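You operate a simulated robot arm through the tools that you are given. There is no shell and no other tool.

You are at the controls of a simulated robot arm. One attempt, no reset.

JOB
Screw the sphere down, uncap it, wipe it clean and cap it again.
Fine: wipe with the pad beside it and put the pad back. Set down upright: blue cap.
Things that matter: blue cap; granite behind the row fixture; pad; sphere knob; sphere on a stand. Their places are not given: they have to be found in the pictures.

Only the result counts: the job must be done as asked and must still hold three seconds after the hand-in. Knocking over, shifting, dropping, spilling or breaking anything else fails it. A push-on lid holds only when it is set on centred and level and pressed home; a screw cap is set on level and turned clockwise until tight.

ROBOT AND FRAMES
A 7-joint arm with a two-finger parallel gripper, fixed in place. Base frame: the origin is at the foot of the arm, x ahead of it, y to its left, z up; the work surface is at about z = 710. Lengths are in mm, angles in rad, forces in N, time in s.
With the tool pointing down near the work surface it reaches from about 440 to 920 mm from the base axis. Its first joint turns from -2.496 to 2.496 rad. Payload 3 kg.
The tool frame sits at the grasp point between the pads (the TCP): z along the fingers, y along the line on which they close. The tips reach 30 mm beyond it. The gripper opens to 94 mm. The fingers are 28 mm wide and 10 mm thick; the gripper's body (50 by 96 mm) begins 55 mm behind the TCP.
Orientation is told as [roll, pitch, yaw] about the base's x, y, z axes, in that order, counted from this pose: with the fingers straight down and closing along the base's y, the tool's x points along the base's -x, its y along +y and its z along -z.

CONTROLS
- The arm moves only by the tool move_arm. Its argument "series" is a list of rows, each a list of 3 entries, a list of its own where there are three numbers: the shift along the tool's x, y, z in cm, then the turn, a rotation vector about the tool's x, y, z in rad, then the gripper command, from -1 (fully open) to 1 (shut), values between in proportion. In form: [[[x, y, z], [wx, wy, wz], jaw], ...]. A call has 1 to 20 rows; each row shifts and turns the commanded pose from where the row before left it, along the tool's axes as they then stand. Each row takes 0.2 s and may step no farther than 50 mm and 0.15 rad from the row before; otherwise, or with a gripper value out of range, the whole call is refused. A pose out of reach is approached as far as the arm can. The call stops where the force on the tool passes 40 N (or 10 N more than at its start, if that is more) or the arm is blocked; 0.2 s more then pass. Each finger travels about 72 mm/s and halts on what it meets, pressing with about 41 N; the grip force reading is that of the motor and also rises with nothing between the fingers. The clock runs only during rows and for 0.2 s after the last one: add rows that do not move to give the fingers time. It gives the time, the measured TCP pose, the force on the tool (base axes), the opening and the grip force at its end, in the units of the frame above (readings bear some noise), with the torque about the TCP (base axes, N m) and any sound that the robot's microphone picked up.
- Cameras (640 x 400 px; columns grow to the right, rows downward): "scene" is fixed at [50.6, -651.4, 1512.1]; the picture's right is [0.56, -0.83, 0.00], its down [-0.37, -0.25, -0.89] and it looks along [0.74, 0.50, -0.45] (base axes); focal length 310 px, centre (320, 200). "wrist" rides on the gripper at [76, 14, -102] in the tool frame; the picture's right is [-0.18, 0.98, 0.00], its down [-0.75, -0.14, -0.64] and it looks along [-0.63, -0.12, 0.77] (tool axes); focal length 243 px, centre (320, 200).
- get_image(camera): a new picture of that camera. The clock stands still meanwhile.
- measure_at(camera, pixels): for up to 12 pixels [column, row] of the newest picture of that camera ("zoom" is the newest enlarged one), the place [x, y, z] in the base frame of the surface seen there, good to about 2 mm. The clock stands still meanwhile.
- close_up(camera, box): a new picture of the part [left, top, right, bottom] of that camera's present view, enlarged. The clock stands still meanwhile.
- finish_job(): hands the job in; it is judged then, once.

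Unless the task says otherwise, let go and move clear before handing in.

The tools are called after "Call:" as name(argument=value, ...) on one line, values as JSON. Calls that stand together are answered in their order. move_arm: Moves the arm, as the interface text tells. Its arguments: {"type":"object","properties":{"series":{"type":"array"}},"required":["series"]} The other tools are called the same way: get_image (camera) takes a picture; measure_at (camera, pixels) gives the place of the surface under pixels of a picture; close_up (camera, box) takes an enlarged picture of a part of a camera's view; finish_job () hands the job in.

At the start:

```text
time_s: 0.0
tool_pos: [701.8, 219.3, 1101.9]
orientation: [0.0, 0.001, 0.0]
force: [-0.3, -0.2, -0.3]
moment: [0.01, -0.01, 0.02]
opening: 94.2
finger_force: 0.2
```

scene: 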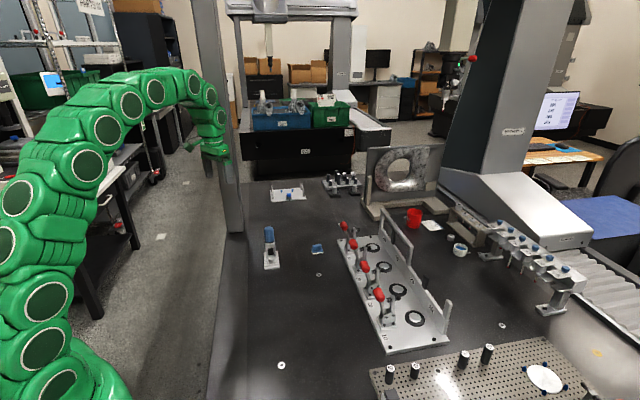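
wrist: 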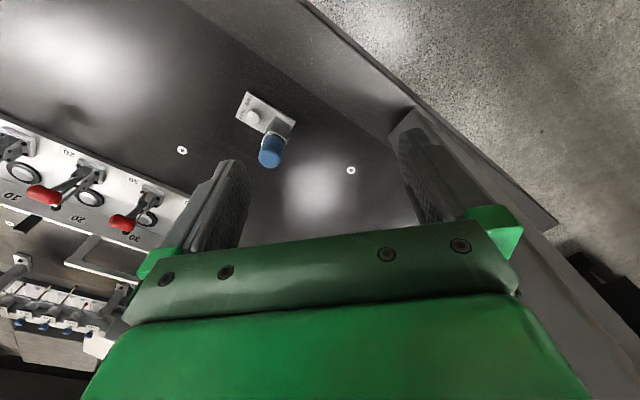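

The scene picture shows a stand with a blue-capped item near (268,248), and a small blue thing near (317,249). I'll take enlarged views of these areas.

Call:
close_up(camera="scene", box=[240, 210, 340, 285])

Call:
close_up(camera="wrist", box=[200, 70, 360, 190])

Call:
close_up(camera="scene", box=[320, 130, 600, 320])

```text
5.33 times, centred on (290, 248) of scene
```

zoom: 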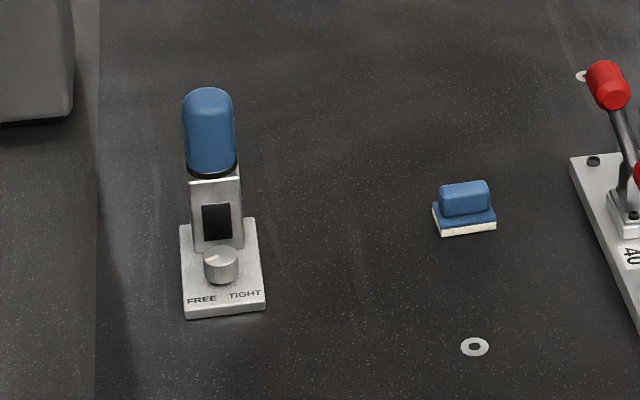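

```text
3.33 times, centred on (280, 130) of wrist
```

zoom: 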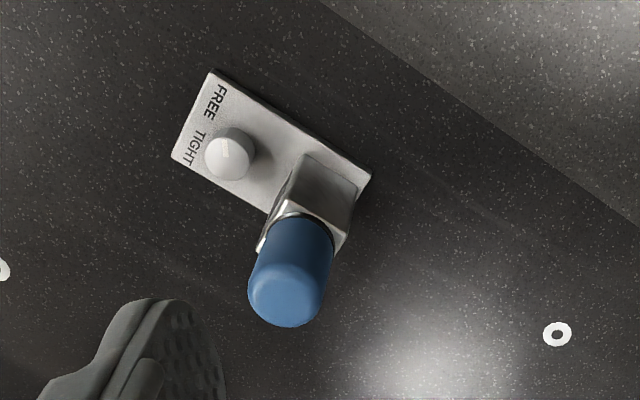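

```text
2.11 times, centred on (460, 225) of scene
```

zoom: 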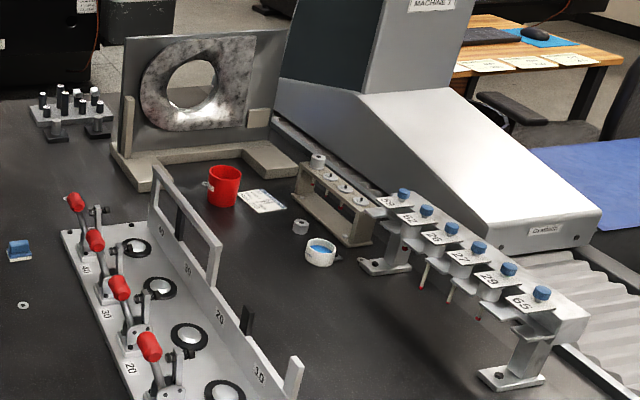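

The stand has a blue cap, a knob with FREE/TIGHT markings, and a pad to its side. I'll measure them all.

Call:
close_up(camera="scene", box=[256, 220, 296, 272])

Call:
measure_at(camera="scene", pixels=[[268, 228], [269, 240], [281, 259], [281, 256], [275, 265], [288, 265], [313, 246], [317, 250], [321, 246], [404, 170], [340, 223], [300, 220]])

Call:
measure_at(camera="wrist", pixels=[[253, 114], [250, 116], [270, 158], [272, 143], [254, 92], [242, 118], [310, 123], [285, 118], [351, 170], [182, 150]])

```text
7.69 times, centred on (276, 246) of scene
```

zoom: 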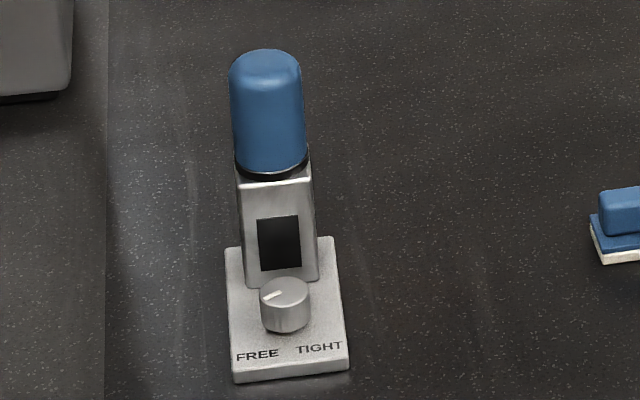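

```text
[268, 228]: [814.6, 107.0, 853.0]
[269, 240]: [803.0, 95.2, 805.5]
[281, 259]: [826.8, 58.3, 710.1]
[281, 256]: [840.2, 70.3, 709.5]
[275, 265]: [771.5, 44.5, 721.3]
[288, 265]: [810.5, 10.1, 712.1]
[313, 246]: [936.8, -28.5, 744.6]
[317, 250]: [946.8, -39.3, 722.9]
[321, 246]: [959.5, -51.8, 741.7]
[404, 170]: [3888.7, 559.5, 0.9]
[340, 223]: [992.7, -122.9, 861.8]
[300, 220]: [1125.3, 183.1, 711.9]
```

```text
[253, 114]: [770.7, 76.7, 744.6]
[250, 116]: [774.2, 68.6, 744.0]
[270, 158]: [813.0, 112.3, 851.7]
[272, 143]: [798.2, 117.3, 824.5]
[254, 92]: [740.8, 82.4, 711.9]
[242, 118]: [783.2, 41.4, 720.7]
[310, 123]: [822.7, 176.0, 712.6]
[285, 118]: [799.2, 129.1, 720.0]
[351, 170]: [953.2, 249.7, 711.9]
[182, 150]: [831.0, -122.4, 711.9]
```

I need finer positions. I'll measure in the enlarged picture: cap top and rim, knob, its mark, base plate corners and the pad.

Call:
close_up(camera="scene", box=[256, 220, 296, 272])

Call:
measure_at(camera="zoom", pixels=[[265, 58], [235, 120], [268, 120], [302, 120], [270, 168], [284, 287], [265, 299], [278, 292], [235, 375], [345, 362], [258, 355], [320, 348]])

Call:
measure_at(camera="zoom", pixels=[[262, 295], [307, 295], [284, 280], [240, 190], [313, 180], [243, 185], [307, 182], [229, 245], [334, 240], [258, 245], [280, 275], [272, 176]])

```text
7.69 times, centred on (276, 246) of scene
```

zoom: 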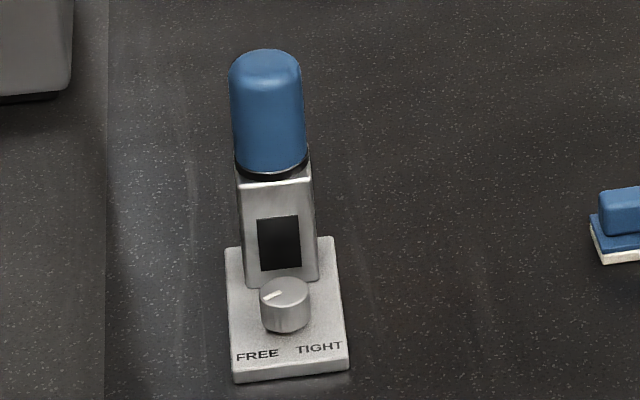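

```text
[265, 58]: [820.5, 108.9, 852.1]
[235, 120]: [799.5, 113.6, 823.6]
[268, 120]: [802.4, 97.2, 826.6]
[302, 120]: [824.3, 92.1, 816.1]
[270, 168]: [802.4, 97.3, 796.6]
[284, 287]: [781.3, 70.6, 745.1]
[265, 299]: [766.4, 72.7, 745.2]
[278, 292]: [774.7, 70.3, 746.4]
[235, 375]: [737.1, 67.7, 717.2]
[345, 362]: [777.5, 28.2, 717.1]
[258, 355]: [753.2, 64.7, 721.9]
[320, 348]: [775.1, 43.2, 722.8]
```

```text
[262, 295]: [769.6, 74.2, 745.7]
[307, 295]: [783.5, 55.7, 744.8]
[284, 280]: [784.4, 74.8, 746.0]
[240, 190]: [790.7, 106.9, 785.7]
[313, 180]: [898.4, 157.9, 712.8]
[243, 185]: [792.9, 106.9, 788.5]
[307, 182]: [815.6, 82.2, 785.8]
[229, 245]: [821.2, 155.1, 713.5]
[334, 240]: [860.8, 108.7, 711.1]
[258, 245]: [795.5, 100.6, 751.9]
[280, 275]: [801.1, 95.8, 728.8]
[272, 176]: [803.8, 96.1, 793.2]
```

Next I'll measure the pad and the ring and empty table spots, and look at the granite behind the fixture.

Call:
close_up(camera="scene", box=[302, 238, 334, 258])

Call:
measure_at(camera="zoom", pixels=[[200, 190], [290, 130], [380, 120], [300, 220], [220, 270], [400, 240], [200, 240], [230, 310], [420, 290], [300, 160], [180, 200], [410, 230]])

Call:
close_up(camera="scene", box=[240, 140, 480, 290])

```text
16.00 times, centred on (318, 248) of scene
```

zoom: 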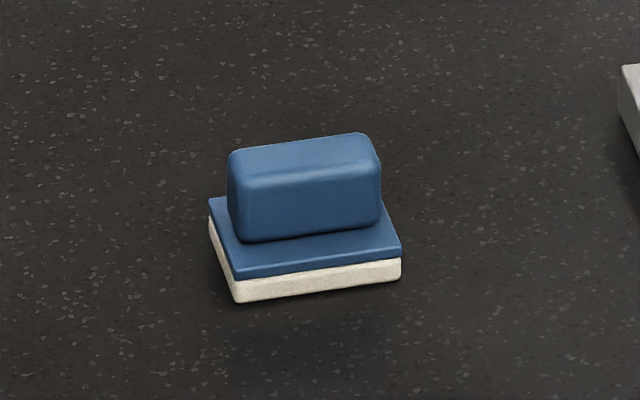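

```text
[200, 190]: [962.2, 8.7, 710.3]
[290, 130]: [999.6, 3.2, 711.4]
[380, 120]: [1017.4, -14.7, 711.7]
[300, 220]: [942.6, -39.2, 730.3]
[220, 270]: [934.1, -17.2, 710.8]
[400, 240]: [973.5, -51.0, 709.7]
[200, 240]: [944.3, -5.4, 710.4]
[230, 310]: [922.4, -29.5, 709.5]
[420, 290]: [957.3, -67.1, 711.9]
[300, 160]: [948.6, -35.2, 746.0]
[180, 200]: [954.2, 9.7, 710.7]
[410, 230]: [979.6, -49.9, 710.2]
```

```text
2.67 times, centred on (360, 215) of scene
```

zoom: 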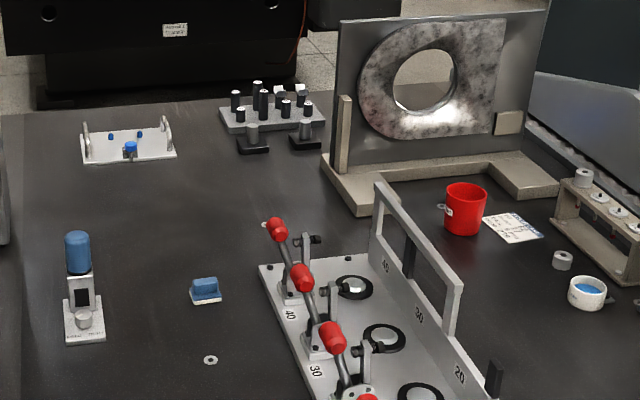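

I'll measure the fixture's corners and the surroundings to understand which granite is "behind" the row fixture.

Call:
measure_at(camera="scene", pixels=[[338, 237], [384, 352], [448, 338], [385, 210], [410, 255], [345, 226], [380, 295], [318, 275], [281, 365], [272, 195], [305, 200], [344, 182]])

Call:
measure_at(camera="scene", pixels=[[365, 205], [420, 225], [460, 250], [480, 225], [545, 310], [550, 265], [380, 220], [330, 215], [300, 280], [250, 215], [247, 268], [330, 260]])

```text
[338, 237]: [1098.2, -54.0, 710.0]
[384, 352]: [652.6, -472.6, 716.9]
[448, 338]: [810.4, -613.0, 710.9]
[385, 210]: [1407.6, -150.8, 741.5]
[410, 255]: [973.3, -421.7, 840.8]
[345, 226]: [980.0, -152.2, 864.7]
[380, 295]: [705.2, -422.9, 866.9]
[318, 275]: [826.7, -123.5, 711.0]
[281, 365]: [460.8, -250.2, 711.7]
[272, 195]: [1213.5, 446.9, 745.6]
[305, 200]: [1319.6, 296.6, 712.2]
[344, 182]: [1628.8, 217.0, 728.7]
```

```text
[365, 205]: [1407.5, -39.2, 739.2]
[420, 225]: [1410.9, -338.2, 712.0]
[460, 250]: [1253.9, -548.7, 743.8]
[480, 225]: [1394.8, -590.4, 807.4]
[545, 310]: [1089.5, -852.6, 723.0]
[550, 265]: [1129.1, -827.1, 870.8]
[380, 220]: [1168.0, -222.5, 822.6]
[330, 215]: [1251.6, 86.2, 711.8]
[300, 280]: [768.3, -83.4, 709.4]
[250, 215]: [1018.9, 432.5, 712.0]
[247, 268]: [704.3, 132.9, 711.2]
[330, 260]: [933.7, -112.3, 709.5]
```

The stand front faces (-0.71,-0.71), and the knob is at about (777,70) with its top at z≈745. I'll move above it with yaw 45°, so that the camera side points away from the cap, and look closer.

Call:
move_arm(series=[[[-1.05, -2.65, 2.85], [0, 0, 0], -1], [[-1.05, -2.65, 2.85], [0, 0, 0], -1], [[-1.05, -2.65, 2.85], [0, 0, 0], -1], [[-1.05, -2.65, 2.85], [0, 0, 0], -1], [[-1.05, -2.65, 2.85], [0, 0, 0], -1], [[-1.05, -2.65, 2.85], [0, 0, 0], -1], [[0, 0, 0], [0, 0, -0.1309], -1], [[0, 0, 0], [0, 0, -0.1309], -1], [[0, 0, 0], [0, 0, -0.1309], -1], [[0, 0, 0], [0, 0, -0.1309], -1], [[0, 0, 0], [0, 0, -0.1309], -1], [[0, 0, 0], [0, 0, -0.1309], -1], [[0, 0, 0], [0, 0, 0], -1]])

Call:
get_image(camera="wrist")

Call:
get_image(camera="scene")

```text
time_s: 2.8
tool_pos: [764.2, 58.8, 930.9]
orientation: [0.0, 0.001, 0.789]
force: [0.0, 0.2, 0.0]
moment: [0.02, -0.03, 0.0]
opening: 93.9
finger_force: 0.1
```

```text
taken
```

wrist: 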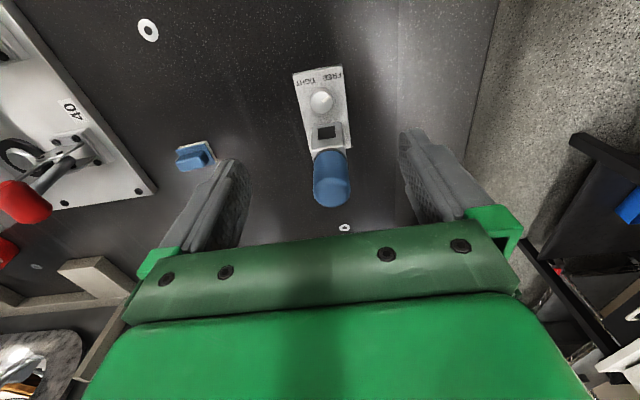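

```text
taken
```

scene: 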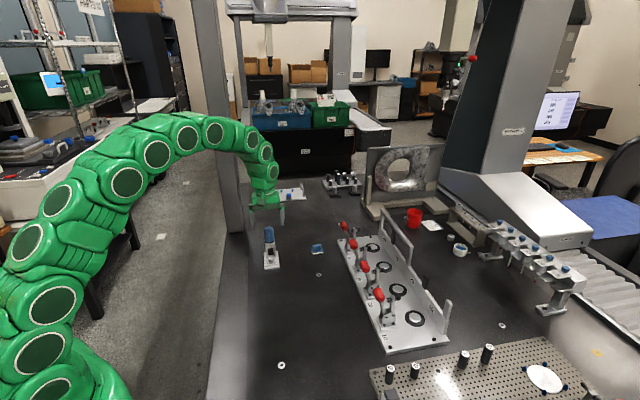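

The wrist view now shows the stand from above: knob at (322,101), cap at (331,178). I'll zoom in for the knob mark and measure.

Call:
close_up(camera="wrist", box=[270, 60, 390, 135])

Call:
measure_at(camera="wrist", pixels=[[322, 101], [312, 101], [332, 101], [322, 92], [322, 110], [331, 200], [316, 180], [348, 180], [331, 152], [196, 155], [178, 158], [212, 148]])

```text
5.33 times, centred on (330, 98) of wrist
```

zoom: 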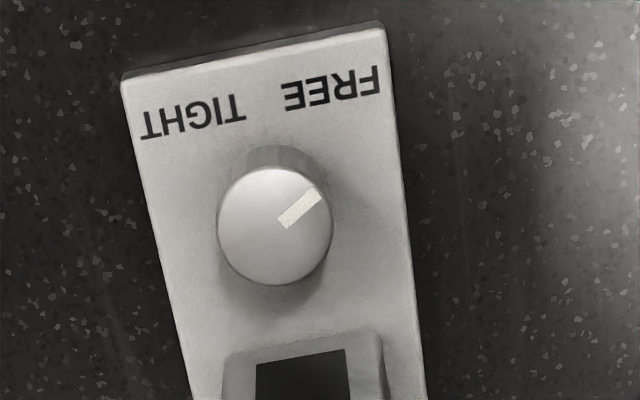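

```text
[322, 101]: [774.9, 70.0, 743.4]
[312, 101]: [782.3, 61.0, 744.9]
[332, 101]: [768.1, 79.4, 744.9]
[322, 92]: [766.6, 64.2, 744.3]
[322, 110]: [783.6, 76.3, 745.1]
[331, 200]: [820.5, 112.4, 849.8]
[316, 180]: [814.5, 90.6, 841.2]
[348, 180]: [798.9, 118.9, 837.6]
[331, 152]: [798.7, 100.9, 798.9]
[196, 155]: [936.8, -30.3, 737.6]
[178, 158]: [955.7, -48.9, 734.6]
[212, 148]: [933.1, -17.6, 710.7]
```

The mark sits at the 8 o'clock position as seen from the stand's front, near FREE, like a dial that turns clockwise to TIGHT at 4 o'clock. I'll align over the knob at (775.5,70), yaw to about 73°, partly close the jaws and come down to just above it.

Call:
move_arm(series=[[[-1.59, 0, 0], [0, 0, 0], 0.1], [[0, 0, 0], [0, 0, -0.121], 0.1], [[0, 0, 0], [0, 0, -0.121], 0.1], [[0, 0, 0], [0, 0, -0.121], 0.1], [[0, 0, 0], [0, 0, -0.121], 0.1], [[0, 0, 4], [0, 0, 0], 0.1], [[0, 0, 4], [0, 0, 0], 0.1], [[0, 0, 4], [0, 0, 0], 0.1], [[0, 0, 2], [0, 0, 0], 0.1], [[0, 0, 0], [0, 0, 0], 0.1]])

Call:
get_image(camera="wrist")

Call:
close_up(camera="scene", box=[230, 190, 330, 280])

```text
time_s: 5.0
tool_pos: [776.7, 69.0, 793.6]
orientation: [0.0, 0.001, 1.271]
force: [0.0, 0.0, 0.0]
moment: [0.0, 0.0, 0.0]
opening: 42.5
finger_force: 0.0
```

```text
taken
```

wrist: 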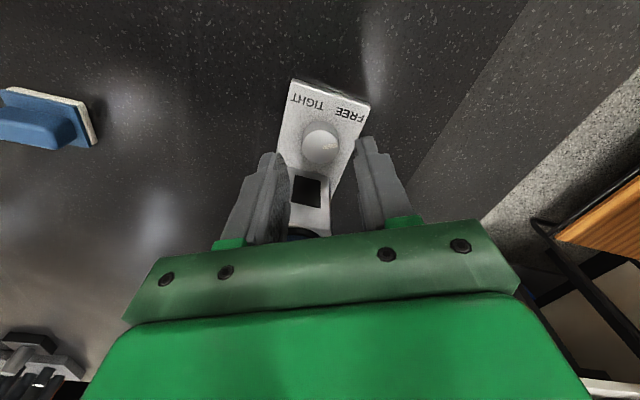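

```text
4.44 times, centred on (280, 235) of scene
```

zoom: 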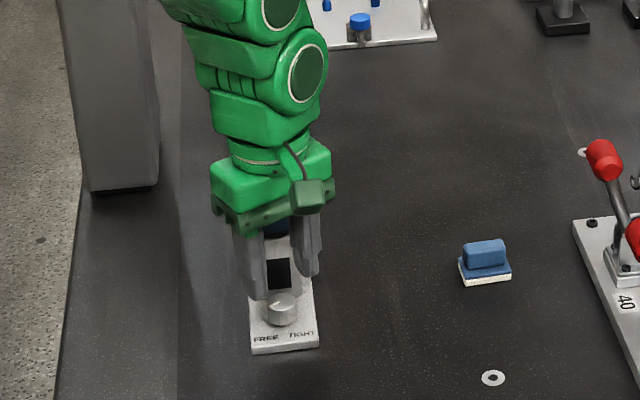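

The gripper is clear of the cap and centred over the knob at (776.7,69.0). I'll lower to z≈756 and close on the knob.

Call:
move_arm(series=[[[0, 0, 2], [0, 0, 0], 0.1], [[0, 0, 1.8], [0, 0, 0], 0.1], [[0, 0, 0], [0, 0, 0], 0.1], [[0, 0, 0], [0, 0, 0], 1], [[0, 0, 0], [0, 0, 0], 1], [[0, 0, 0], [0, 0, 0], 1]])

Call:
get_image(camera="wrist")

```text
time_s: 5.4
tool_pos: [779.6, 69.5, 788.7]
orientation: [-0.01, -0.005, 1.27]
force: [-11.5, -1.2, 30.8]
moment: [1.14, -1.46, 0.42]
opening: 42.5
finger_force: 0.0
stopped in row 1: the force on the tool passed its limit at 67 N (the readings are from after the stop); the commanded pose is now the measured one
```

```text
taken
```

wrist: 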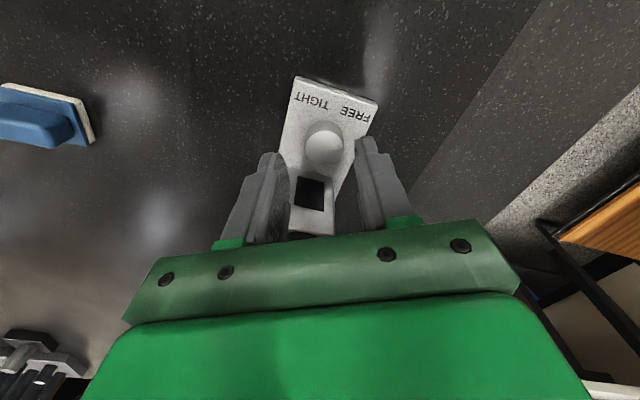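

The hand's body came down on the near side of the cap dome, so a vertical approach does not clear it. I'll lift off and check the cap, then grip the knob with the tool leaning away from the cap.

Call:
move_arm(series=[[[0, 0, -3], [0, 0, 0], 0.1], [[0, 0, -4], [0, 0, 0], 0.1], [[0, 0, -4], [0, 0, 0], 0.1], [[0, 0, 0], [-0.008, -0.008, -0.11], 0.28], [[0, 0, 0], [0, 0, -0.1], 0.28], [[0, 0, 0], [0, 0, 0], 0.28]])

Call:
close_up(camera="scene", box=[256, 220, 296, 272])

Call:
get_image(camera="wrist")

```text
time_s: 6.8
tool_pos: [777.2, 68.8, 894.5]
orientation: [-0.003, -0.011, 1.481]
force: [0.0, -1.2, -0.6]
moment: [0.0, 0.03, 0.02]
opening: 33.9
finger_force: 0.1
```

```text
7.69 times, centred on (276, 246) of scene
```

zoom: 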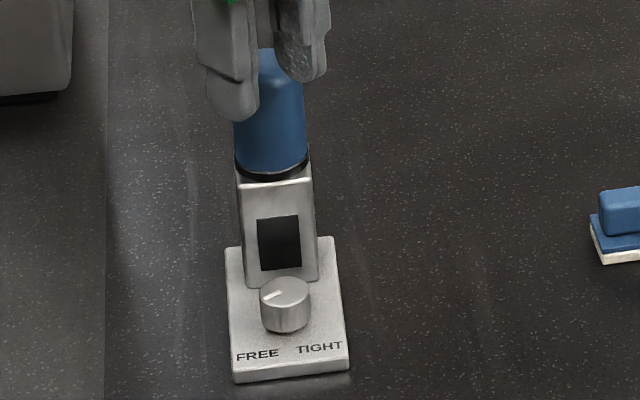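

```text
taken
```

wrist: 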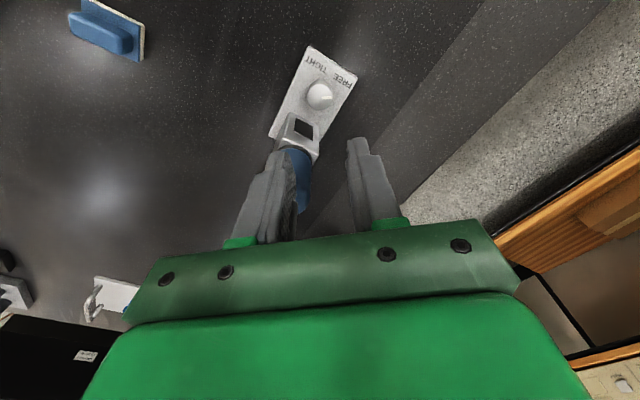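

The stand and cap are undisturbed. Next I'll offset 12 mm to the front, lean the tool 30° away from the cap and descend partway.

Call:
move_arm(series=[[[1.08, 0.21, 0], [-0.011, -0.002, 0], 0.28], [[0, 0, 0], [0, -0.1309, 0], 0.28], [[0, 0, 0], [0, -0.1309, 0], 0.28], [[0, 0, 0], [0, -0.1309, 0], 0.28], [[0, 0, 0], [0, -0.1309, 0], 0.28], [[1.57, 0, 2.73], [0, 0, 0], 0.28], [[1.57, 0, 2.73], [0, 0, 0], 0.28], [[1.57, 0, 2.73], [0, 0, 0], 0.28], [[0, 0, 0], [0, 0, 0], 0.28]])

Call:
get_image(camera="wrist")

Call:
close_up(camera="scene", box=[230, 190, 330, 280])

```text
time_s: 8.8
tool_pos: [774.2, 60.8, 799.7]
orientation: [0.012, -0.536, 1.474]
force: [-0.5, -0.2, 0.1]
moment: [0.0, -0.02, -0.01]
opening: 33.7
finger_force: 0.0
```

```text
taken
```

wrist: 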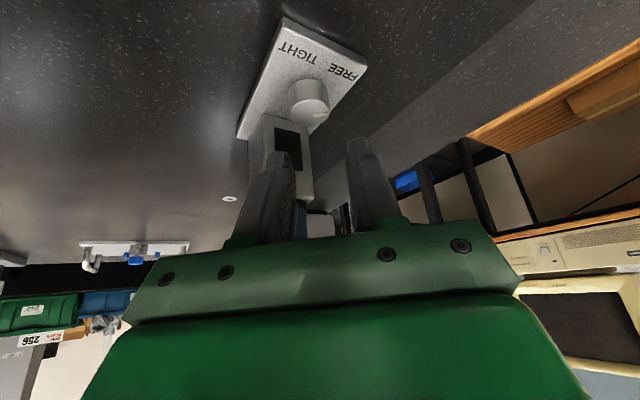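

```text
4.44 times, centred on (280, 235) of scene
```

zoom: 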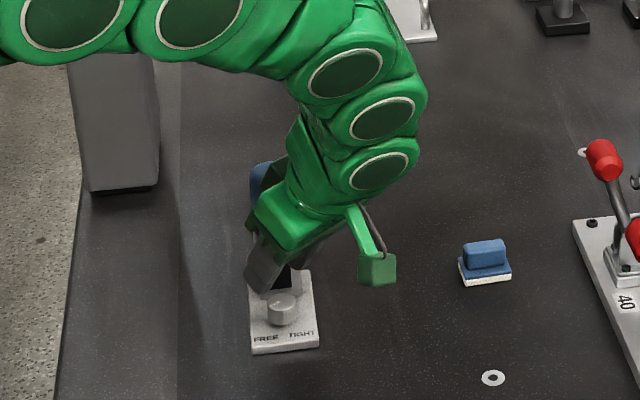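

The tilted tool sits clear of the cap. I'll make the final descent to z≈757.5, centred on the knob, then close.

Call:
move_arm(series=[[[0.79, 0, 1.16], [0, 0, 0], 0.28], [[0.79, 0, 1.16], [0, 0, 0], 0.28], [[0.78, 0, 1.16], [0, 0, 0], 0.28], [[0, 0, 0], [0, 0, 0], 0.28]])

Call:
get_image(camera="wrist")

Call:
close_up(camera="scene", box=[256, 220, 306, 272])

```text
time_s: 9.8
tool_pos: [774.6, 56.0, 758.8]
orientation: [0.01, -0.536, 1.474]
force: [-0.3, 0.0, -0.5]
moment: [-0.04, -0.02, 0.02]
opening: 33.6
finger_force: 0.1
```

```text
taken
```

wrist: 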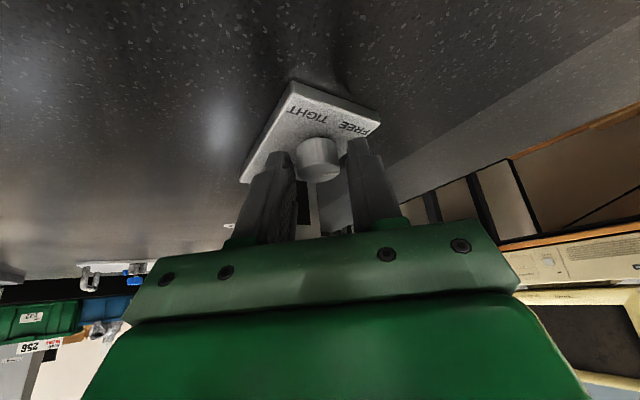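

```text
7.69 times, centred on (281, 246) of scene
```

zoom: 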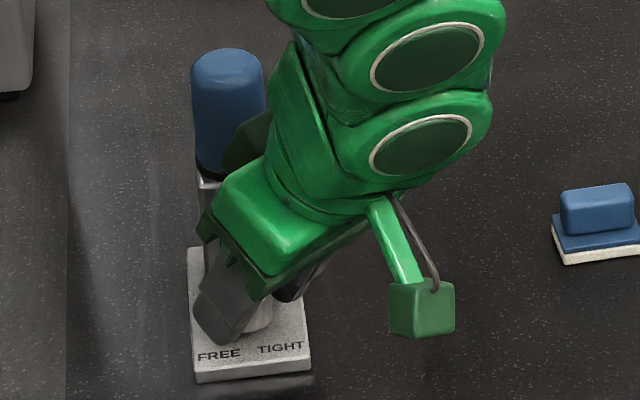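

The fingers straddle the knob (in the wrist view it sits between the tips at (318,158)). I'll close and try a small clockwise turn, watching the torque.

Call:
move_arm(series=[[[0, 0, 0], [0, 0, 0], 1], [[0, 0, 0], [0, 0, 0], 1], [[0, 0, 0], [0, 0, 0], 1], [[-0.009, 0.17, 0.005], [0.0613, 0, 0.1032], 1], [[-0.009, 0.17, 0.005], [0.0613, 0, 0.1032], 1], [[0, 0, 0], [0, 0, 0], 1]])

Call:
get_image(camera="wrist")

```text
time_s: 11.2
tool_pos: [772.1, 58.0, 758.4]
orientation: [0.011, -0.535, 1.233]
force: [1.0, 2.5, 16.7]
moment: [0.38, -0.24, -0.01]
opening: 24.9
finger_force: 41.2
```

```text
taken
```

wrist: 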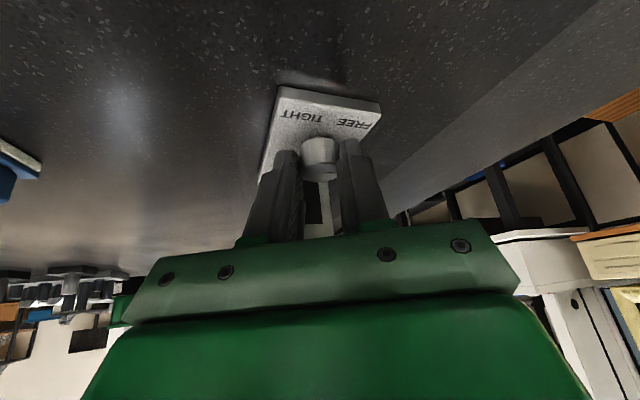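

The grip holds (24.9 mm) and the turn went through with little torque about z, but there's 17 N upward. I'll check whether the knob mark followed.

Call:
close_up(camera="wrist", box=[240, 70, 400, 200])

Call:
close_up(camera="scene", box=[260, 240, 300, 275])

```text
3.08 times, centred on (320, 135) of wrist
```

zoom: 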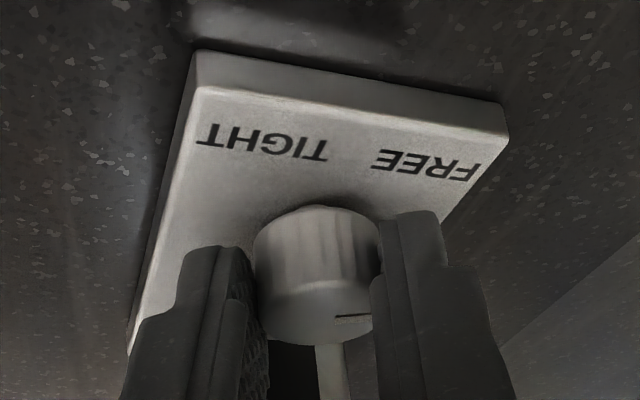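

```text
11.43 times, centred on (280, 258) of scene
```

zoom: 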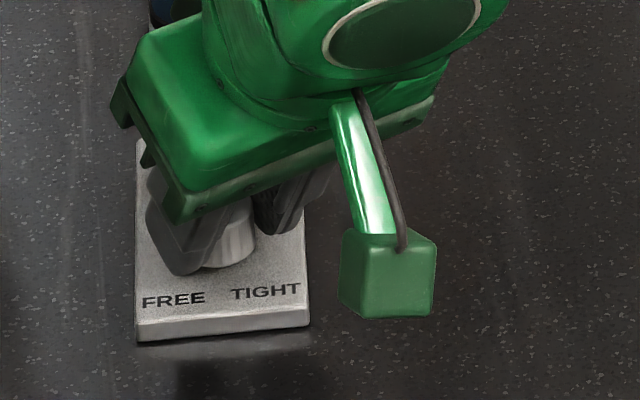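

I'll keep turning clockwise for a few more rows and then compare the mark and the forces.

Call:
move_arm(series=[[[-0.009, 0.17, 0.005], [0.0613, 0, 0.1032], 1], [[-0.009, 0.17, 0.005], [0.0613, 0, 0.1032], 1], [[-0.009, 0.17, 0.005], [0.0613, 0, 0.1032], 1], [[0, 0, 0], [0, 0, 0], 1]])

Call:
close_up(camera="wrist", box=[240, 70, 400, 200])

```text
time_s: 12.2
tool_pos: [767.5, 60.5, 759.6]
orientation: [0.011, -0.53, 0.874]
force: [5.1, 2.9, 7.4]
moment: [0.29, -0.38, -0.04]
opening: 25.0
finger_force: 41.1
```

```text
3.08 times, centred on (320, 135) of wrist
```

zoom: 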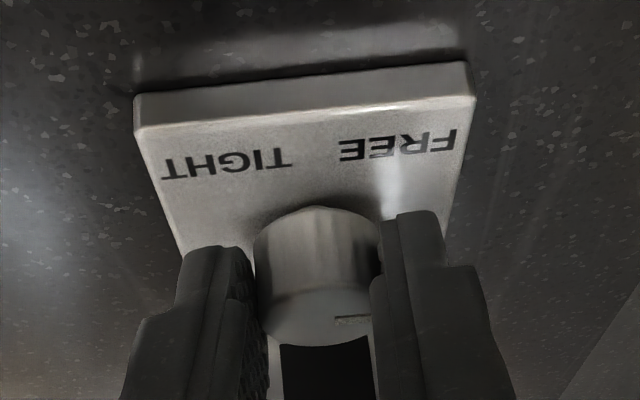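

The mark keeps its place relative to the fingers while the labels turn, so the knob is turning clockwise freely. I'll go on.

Call:
move_arm(series=[[[-0.009, 0.17, 0.005], [0.0613, 0, 0.1032], 1], [[-0.009, 0.17, 0.005], [0.0613, 0, 0.1032], 1], [[-0.009, 0.17, 0.005], [0.0613, 0, 0.1032], 1], [[-0.009, 0.17, 0.005], [0.0613, 0, 0.1032], 1], [[-0.009, 0.17, 0.005], [0.0613, 0, 0.1032], 1], [[-0.009, 0.17, 0.005], [0.0613, 0, 0.1032], 1], [[0, 0, 0], [0, 0, 0], 1]])

Call:
close_up(camera="wrist", box=[240, 70, 400, 200])

Call:
close_up(camera="scene", box=[240, 210, 320, 275])

```text
time_s: 13.8
tool_pos: [762.3, 68.7, 759.9]
orientation: [0.004, -0.527, 0.155]
force: [-0.6, -0.2, -0.9]
moment: [-0.13, 0.04, -0.02]
opening: 24.8
finger_force: 41.1
```

```text
3.08 times, centred on (320, 135) of wrist
```

zoom: 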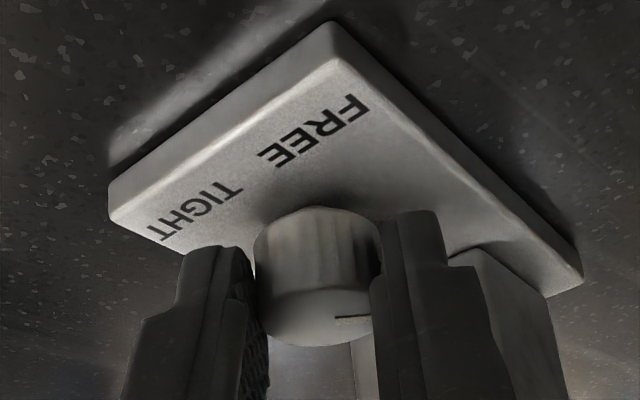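

```text
6.15 times, centred on (280, 242) of scene
```

zoom: 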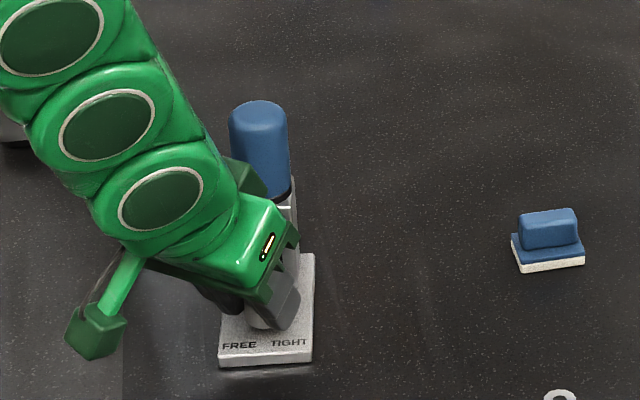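

About 76° is done with almost no torque, and the mark is following. I'll open, swing back around the knob and grip again.

Call:
move_arm(series=[[[0, 0, 0], [0, 0, 0], 0.28], [[0, 0, 0], [0, 0, 0], 0.28], [[-0.008, -0.16, 0.005], [-0.0613, 0, -0.1032], 0.28], [[-0.008, -0.16, 0.005], [-0.0613, 0, -0.1032], 0.28], [[-0.008, -0.16, 0.005], [-0.0613, 0, -0.1032], 0.28], [[-0.008, -0.16, 0.005], [-0.0613, 0, -0.1032], 0.28], [[-0.008, -0.16, 0.005], [-0.0613, 0, -0.1032], 0.28], [[-0.008, -0.16, 0.005], [-0.0613, 0, -0.1032], 0.28], [[-0.008, -0.16, 0.005], [-0.0613, 0, -0.1032], 0.28], [[-0.008, -0.16, 0.005], [-0.0613, 0, -0.1032], 0.28], [[-0.008, -0.16, 0.005], [-0.0613, 0, -0.1032], 0.28], [[-0.008, -0.16, 0.005], [-0.0613, 0, -0.1032], 0.28], [[-0.008, -0.16, 0.005], [-0.0613, 0, -0.1032], 0.28], [[0, 0, 0], [0, 0, 0], 0.28]])

Call:
close_up(camera="wrist", box=[240, 70, 400, 200])

```text
time_s: 16.8
tool_pos: [774.7, 59.3, 758.4]
orientation: [0.009, -0.538, 1.476]
force: [-0.4, 0.2, 0.6]
moment: [0.01, 0.0, 0.02]
opening: 33.9
finger_force: 0.1
```

```text
3.08 times, centred on (320, 135) of wrist
```

zoom: 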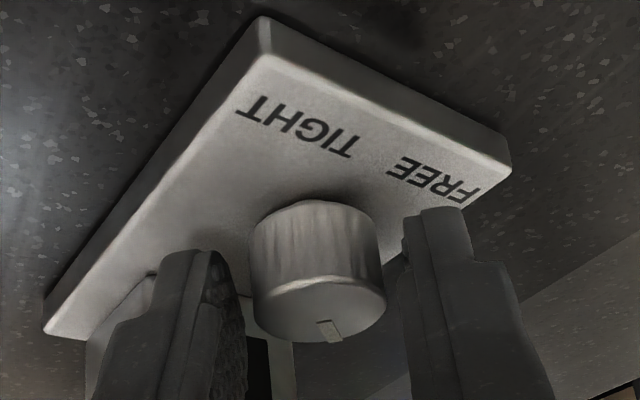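

The mark now points to the rear, so the knob really turned. Now the second grip and turn.

Call:
move_arm(series=[[[0.13, 0, -0.077], [0, 0, 0], 0.28], [[0, 0, 0], [0, 0, 0], 1], [[0, 0, 0], [0, 0, 0], 1], [[-0.008, 0.148, 0.005], [0.0613, 0, 0.1032], 1], [[-0.008, 0.148, 0.005], [0.0613, 0, 0.1032], 1], [[-0.008, 0.148, 0.005], [0.0613, 0, 0.1032], 1], [[-0.008, 0.148, 0.005], [0.0613, 0, 0.1032], 1], [[-0.008, 0.148, 0.005], [0.0613, 0, 0.1032], 1], [[-0.008, 0.148, 0.005], [0.0613, 0, 0.1032], 1], [[-0.008, 0.148, 0.005], [0.0613, 0, 0.1032], 1], [[-0.008, 0.148, 0.005], [0.0613, 0, 0.1032], 1], [[-0.008, 0.148, 0.005], [0.0613, 0, 0.1032], 1], [[-0.008, 0.148, 0.005], [0.0613, 0, 0.1032], 1], [[-0.008, 0.148, 0.005], [0.0613, 0, 0.1032], 1], [[0, 0, 0], [0, 0, 0], 1]])

Call:
close_up(camera="wrist", box=[240, 70, 400, 200])

```text
time_s: 20.0
tool_pos: [763.5, 68.5, 759.0]
orientation: [0.004, -0.526, 0.158]
force: [0.0, 6.7, -0.3]
moment: [0.14, -0.65, 0.53]
opening: 25.1
finger_force: 40.7
```

```text
3.08 times, centred on (320, 135) of wrist
```

zoom: 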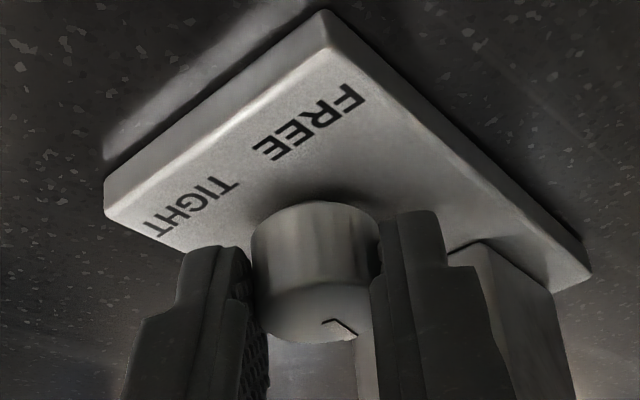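

A resisting torque of 0.53 N·m appeared, and the mark lags behind the fingers, so the knob seems to have reached its stop. I'll release, rise and look.

Call:
move_arm(series=[[[0, 0, 0], [0, 0, 0], 0.28], [[0, 0, 0], [0, 0, 0], 0.28], [[-1.5, 0, -2.6], [0, 0, 0], 0.28], [[-1.5, 0, -2.6], [0, 0, 0], 0.28], [[-1.5, 0, -2.6], [0, 0, 0], 0.28], [[-1.5, 0, -2.6], [0, 0, 0], 0.28], [[-1.5, 0, -2.6], [0, 0, 0], 0.28], [[0, 0, 0], [0, 0, 0], 0.28]])

Call:
get_image(camera="wrist")

Call:
close_up(camera="scene", box=[256, 220, 296, 272])

```text
time_s: 21.8
tool_pos: [763.9, 67.2, 907.8]
orientation: [0.003, -0.526, 0.158]
force: [0.1, 0.7, -0.5]
moment: [-0.02, 0.01, -0.03]
opening: 34.0
finger_force: 0.0
```

```text
taken
```

wrist: 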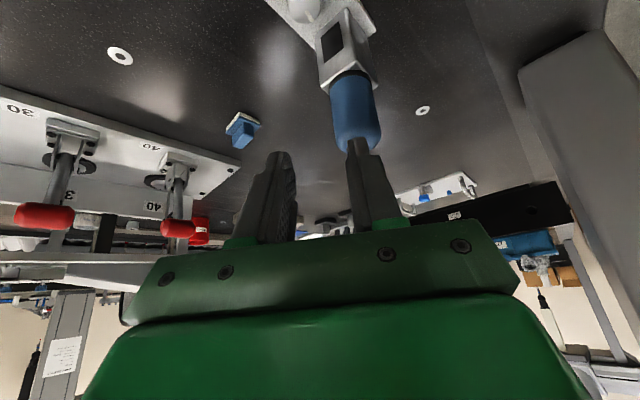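

```text
7.69 times, centred on (276, 246) of scene
```

zoom: 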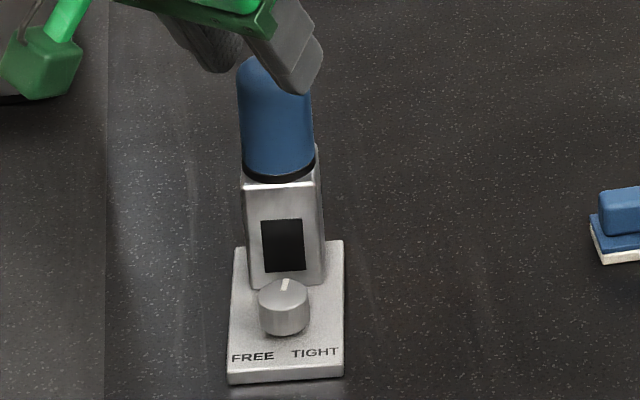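

The knob mark now points rearward, but the stand has turned a few degrees with it. I'll level the tool and look straight down to measure the stand and the mark.

Call:
move_arm(series=[[[0, 0, -2], [0, 0.131, 0], 0], [[0, 0, -2], [0, 0.131, 0], 0], [[0, 0, 0], [0, 0.131, 0], -1], [[0, 0, 0], [0, 0.131, 0], -1], [[0, 0, 0], [0, 0, -0.126], -1], [[0, 0, 0], [0, 0, -0.126], -1], [[0, 0, 0], [0, 0, -0.126], -1], [[0, 0, 0], [0, 0, -0.126], -1], [[0, 0, 0], [0, 0, -0.126], -1], [[0, 0, 0], [0, 0, 0], -1]])

Call:
get_image(camera="wrist")

```text
time_s: 24.0
tool_pos: [744.1, 64.4, 944.0]
orientation: [0.002, -0.005, 0.792]
force: [-0.1, 0.2, 0.0]
moment: [-0.01, -0.05, -0.03]
opening: 93.9
finger_force: 0.0
```

```text
taken
```

wrist: 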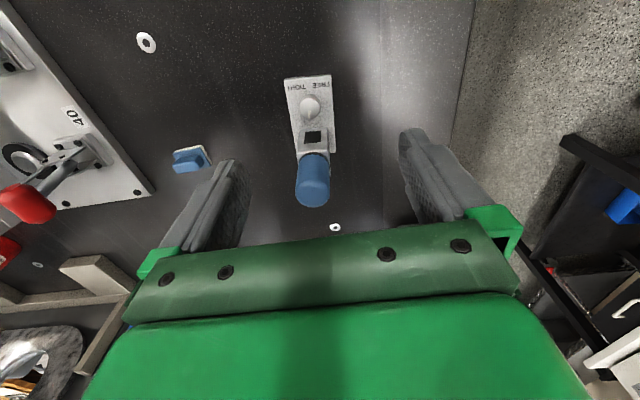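

Call:
measure_at(camera="wrist", pixels=[[310, 106], [301, 106], [319, 106], [310, 98], [310, 115], [285, 80], [331, 76], [337, 150], [297, 180], [328, 180], [314, 203], [314, 155]])

Call:
close_up(camera="wrist", box=[250, 65, 370, 140])

Call:
measure_at(camera="zoom", pixels=[[314, 215], [314, 180], [190, 70], [430, 55], [225, 110], [370, 105], [200, 200], [440, 200], [295, 372], [382, 365], [250, 400], [400, 385]])

```text
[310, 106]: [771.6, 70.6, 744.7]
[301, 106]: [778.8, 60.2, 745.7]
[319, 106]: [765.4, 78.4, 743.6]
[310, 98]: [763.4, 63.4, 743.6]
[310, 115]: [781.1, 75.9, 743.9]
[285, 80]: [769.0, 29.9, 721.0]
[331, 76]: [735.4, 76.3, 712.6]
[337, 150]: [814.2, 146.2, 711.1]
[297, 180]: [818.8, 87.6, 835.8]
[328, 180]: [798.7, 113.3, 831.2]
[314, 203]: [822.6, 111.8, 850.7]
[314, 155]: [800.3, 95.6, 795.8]
```

```text
5.33 times, centred on (310, 102) of wrist
```

zoom: 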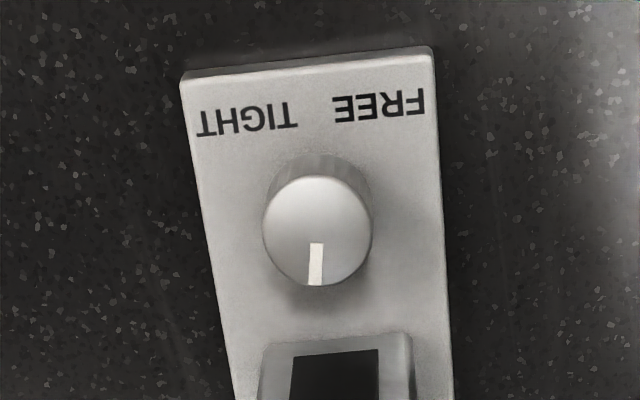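

```text
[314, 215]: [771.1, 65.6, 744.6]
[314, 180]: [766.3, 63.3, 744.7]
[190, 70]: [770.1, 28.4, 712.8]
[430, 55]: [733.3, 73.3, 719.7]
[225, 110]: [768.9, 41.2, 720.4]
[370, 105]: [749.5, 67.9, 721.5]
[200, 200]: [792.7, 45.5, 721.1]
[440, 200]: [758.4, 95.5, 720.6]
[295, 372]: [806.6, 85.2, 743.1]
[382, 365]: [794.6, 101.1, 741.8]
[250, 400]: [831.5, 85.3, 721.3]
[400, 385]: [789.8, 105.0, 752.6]
```

The knob mark has turned about 120° clockwise and met a strong stop, while the stand itself slipped about 7° around the knob (new knob centre ≈(772,69.6)). I'll regrip the knob and test carefully whether it is really at its stop.

Call:
move_arm(series=[[[0, 0, 0], [0, 0, -0.079], 0.28], [[0, 0, 0], [0, 0, -0.079], 0.28], [[-0.74, -1.96, 0], [0, 0, 0], 0.28], [[0, 0, 0], [0, -0.1325, 0], 0.28], [[0, 0, 0], [0, -0.1325, 0], 0.28], [[0, 0, 0], [0, -0.1325, 0], 0.28], [[0, 0, 0], [0, -0.1325, 0], 0.28], [[2.02, 0, 3.45], [0, 0, 0], 0.28], [[2.02, 0, 3.45], [0, 0, 0], 0.28], [[2.02, 0, 3.45], [0, 0, 0], 0.28], [[1.01, 0, 1.72], [0, 0, 0], 0.28], [[0, 0, 0], [0, 0, 0], 0.28]])

Call:
close_up(camera="scene", box=[240, 210, 320, 275])

```text
time_s: 26.6
tool_pos: [766.8, 57.6, 807.3]
orientation: [0.0, -0.534, 0.948]
force: [0.5, 0.0, 0.0]
moment: [0.01, 0.01, -0.01]
opening: 33.7
finger_force: 0.1
```

```text
6.15 times, centred on (280, 242) of scene
```

zoom: 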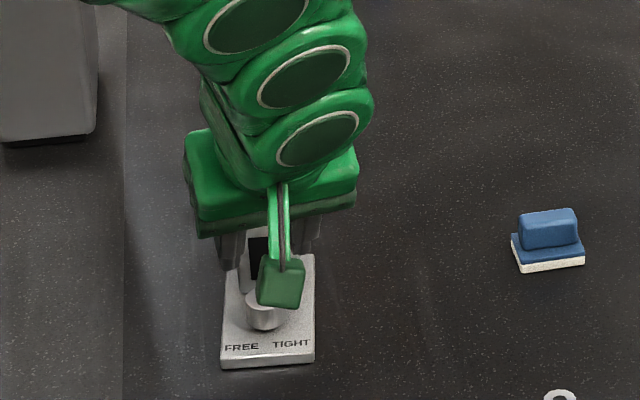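

Aligned except for about 2.5 mm sideways. I'll correct that, descend and close on the knob.

Call:
move_arm(series=[[[0.81, 0.25, 1.38], [0, 0, 0], 0.28], [[0.81, 0, 1.38], [0, 0, 0], 0.28], [[0.81, 0, 1.38], [0, 0, 0], 0.28], [[0, 0, 0], [0, 0, 0], 0.28], [[0, 0, 0], [0, 0, 0], 1], [[0, 0, 0], [0, 0, 0], 1], [[0, 0, 0], [0, 0, 0], 1]])

Call:
close_up(camera="wrist", box=[240, 70, 400, 200])

```text
time_s: 27.8
tool_pos: [765.9, 57.3, 757.0]
orientation: [-0.008, -0.534, 0.947]
force: [13.8, 0.8, -4.1]
moment: [-0.04, -0.19, -0.08]
opening: 25.3
finger_force: 41.0
stopped in row 6: the force on the tool passed its limit at 45 N (the readings are from after the stop); the commanded pose is now the measured one
```

```text
3.08 times, centred on (320, 135) of wrist
```

zoom: 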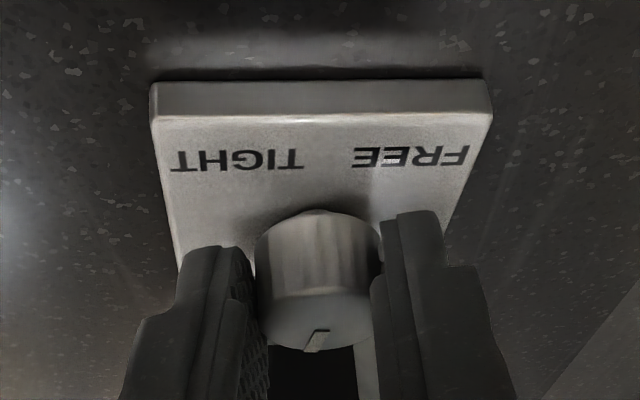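

The knob is gripped with the mark at (316,342) in the zoom. I'll turn it clockwise in small steps and read the torque.

Call:
move_arm(series=[[[0, 0.077, 0], [0.0305, 0, 0.0517], 1], [[0, 0, 0], [0, 0, 0], 1]])

Call:
move_arm(series=[[[0, 0.077, 0], [0.0305, 0, 0.0517], 1], [[0, 0, 0], [0, 0, 0], 1]])

Call:
close_up(camera="wrist", box=[240, 70, 400, 200])

```text
time_s: 28.4
tool_pos: [765.3, 58.8, 757.7]
orientation: [-0.01, -0.537, 0.886]
force: [3.8, -7.8, -6.8]
moment: [-0.16, 0.24, 0.21]
opening: 25.0
finger_force: 41.0
```

```text
time_s: 29.0
tool_pos: [765.1, 58.6, 757.8]
orientation: [-0.008, -0.536, 0.827]
force: [8.7, 0.0, -6.2]
moment: [0.08, 0.08, 0.16]
opening: 25.0
finger_force: 41.2
```

```text
3.08 times, centred on (320, 135) of wrist
```

zoom: 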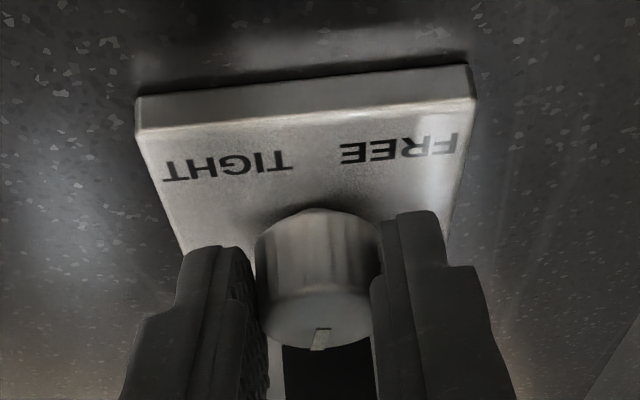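

The labels turned relative to the fingers while the mark stayed nearly with them, so the knob still turns at about 0.2 N·m and is not yet at its stop. I'll continue in small steps.

Call:
move_arm(series=[[[0, 0.077, 0], [0.0305, 0, 0.0517], 1], [[0, 0.077, 0], [0.0305, 0, 0.0517], 1], [[0, 0, 0], [0, 0, 0], 1]])

Call:
move_arm(series=[[[0, 0.077, 0], [0.0305, 0, 0.0517], 1], [[0, 0.077, 0], [0.0305, 0, 0.0517], 1], [[0, 0, 0], [0, 0, 0], 1]])

Call:
close_up(camera="wrist", box=[240, 70, 400, 200])

```text
time_s: 29.8
tool_pos: [764.8, 61.0, 758.7]
orientation: [-0.008, -0.538, 0.706]
force: [-2.3, 3.0, 12.0]
moment: [0.34, -0.08, 0.17]
opening: 25.1
finger_force: 40.4
```

```text
time_s: 30.6
tool_pos: [763.2, 62.1, 758.6]
orientation: [-0.006, -0.538, 0.587]
force: [3.0, 14.8, 1.9]
moment: [0.31, 0.05, 0.45]
opening: 25.0
finger_force: 40.8
```

```text
3.08 times, centred on (320, 135) of wrist
```

zoom: 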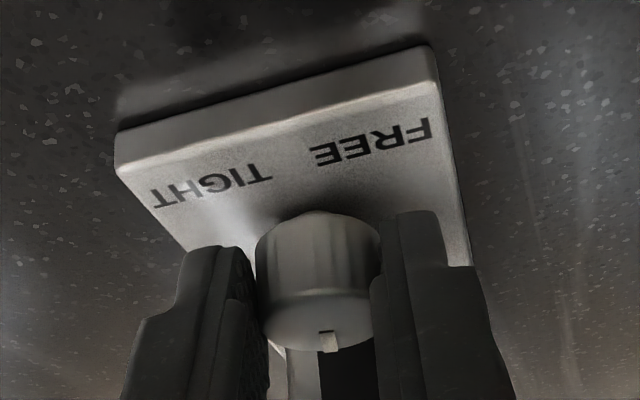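

Torque rose to 0.45 N·m and the mark lags a little, so the knob is getting tight or slipping in the fingers. I'll hold still to see whether the torque persists, then take one more small step.

Call:
move_arm(series=[[[0, 0, 0], [0, 0, 0], 1], [[0, 0, 0], [0, 0, 0], 1]])

Call:
move_arm(series=[[[0, 0.077, 0], [0.0305, 0, 0.0517], 1], [[0, 0, 0], [0, 0, 0], 1], [[0, 0, 0], [0, 0, 0], 1]])

Call:
move_arm(series=[[[0, 0.077, 0], [0.0305, 0, 0.0517], 1], [[0, 0, 0], [0, 0, 0], 1], [[0, 0, 0], [0, 0, 0], 1]])

Call:
close_up(camera="wrist", box=[240, 70, 400, 200])

Call:
close_up(camera="scene", box=[240, 210, 320, 275])

```text
time_s: 31.2
tool_pos: [763.1, 62.4, 758.2]
orientation: [-0.004, -0.534, 0.588]
force: [3.3, 20.1, -0.7]
moment: [0.53, -0.03, 0.45]
opening: 25.0
finger_force: 41.6
```

```text
time_s: 32.0
tool_pos: [761.9, 61.3, 757.1]
orientation: [-0.004, -0.535, 0.525]
force: [-27.3, 10.5, 4.7]
moment: [0.44, 0.67, 0.64]
opening: 25.3
finger_force: 40.7
```

```text
time_s: 32.8
tool_pos: [761.7, 62.8, 758.1]
orientation: [-0.005, -0.538, 0.467]
force: [-2.2, 11.9, -3.2]
moment: [0.41, 0.44, 0.39]
opening: 25.0
finger_force: 41.1
```

```text
3.08 times, centred on (320, 135) of wrist
```

zoom: 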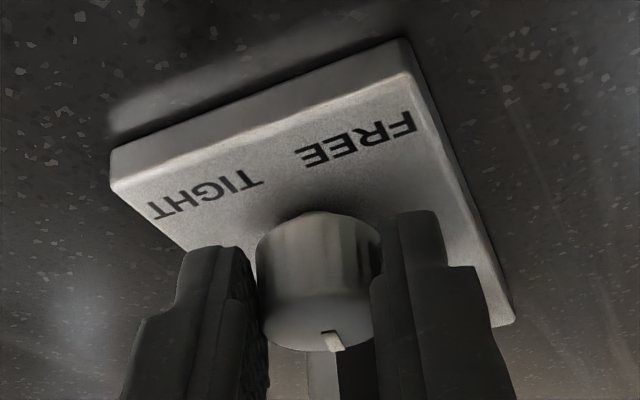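

```text
6.15 times, centred on (280, 242) of scene
```

zoom: 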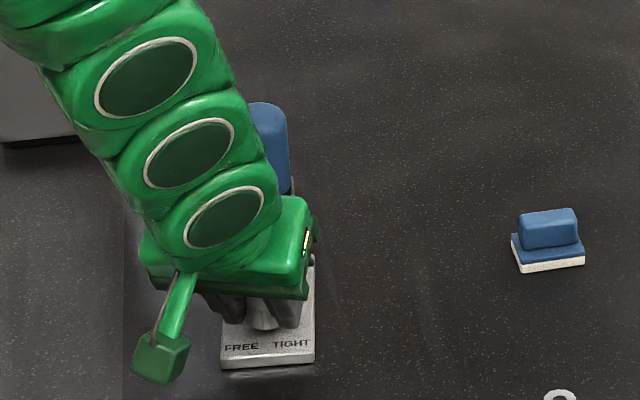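

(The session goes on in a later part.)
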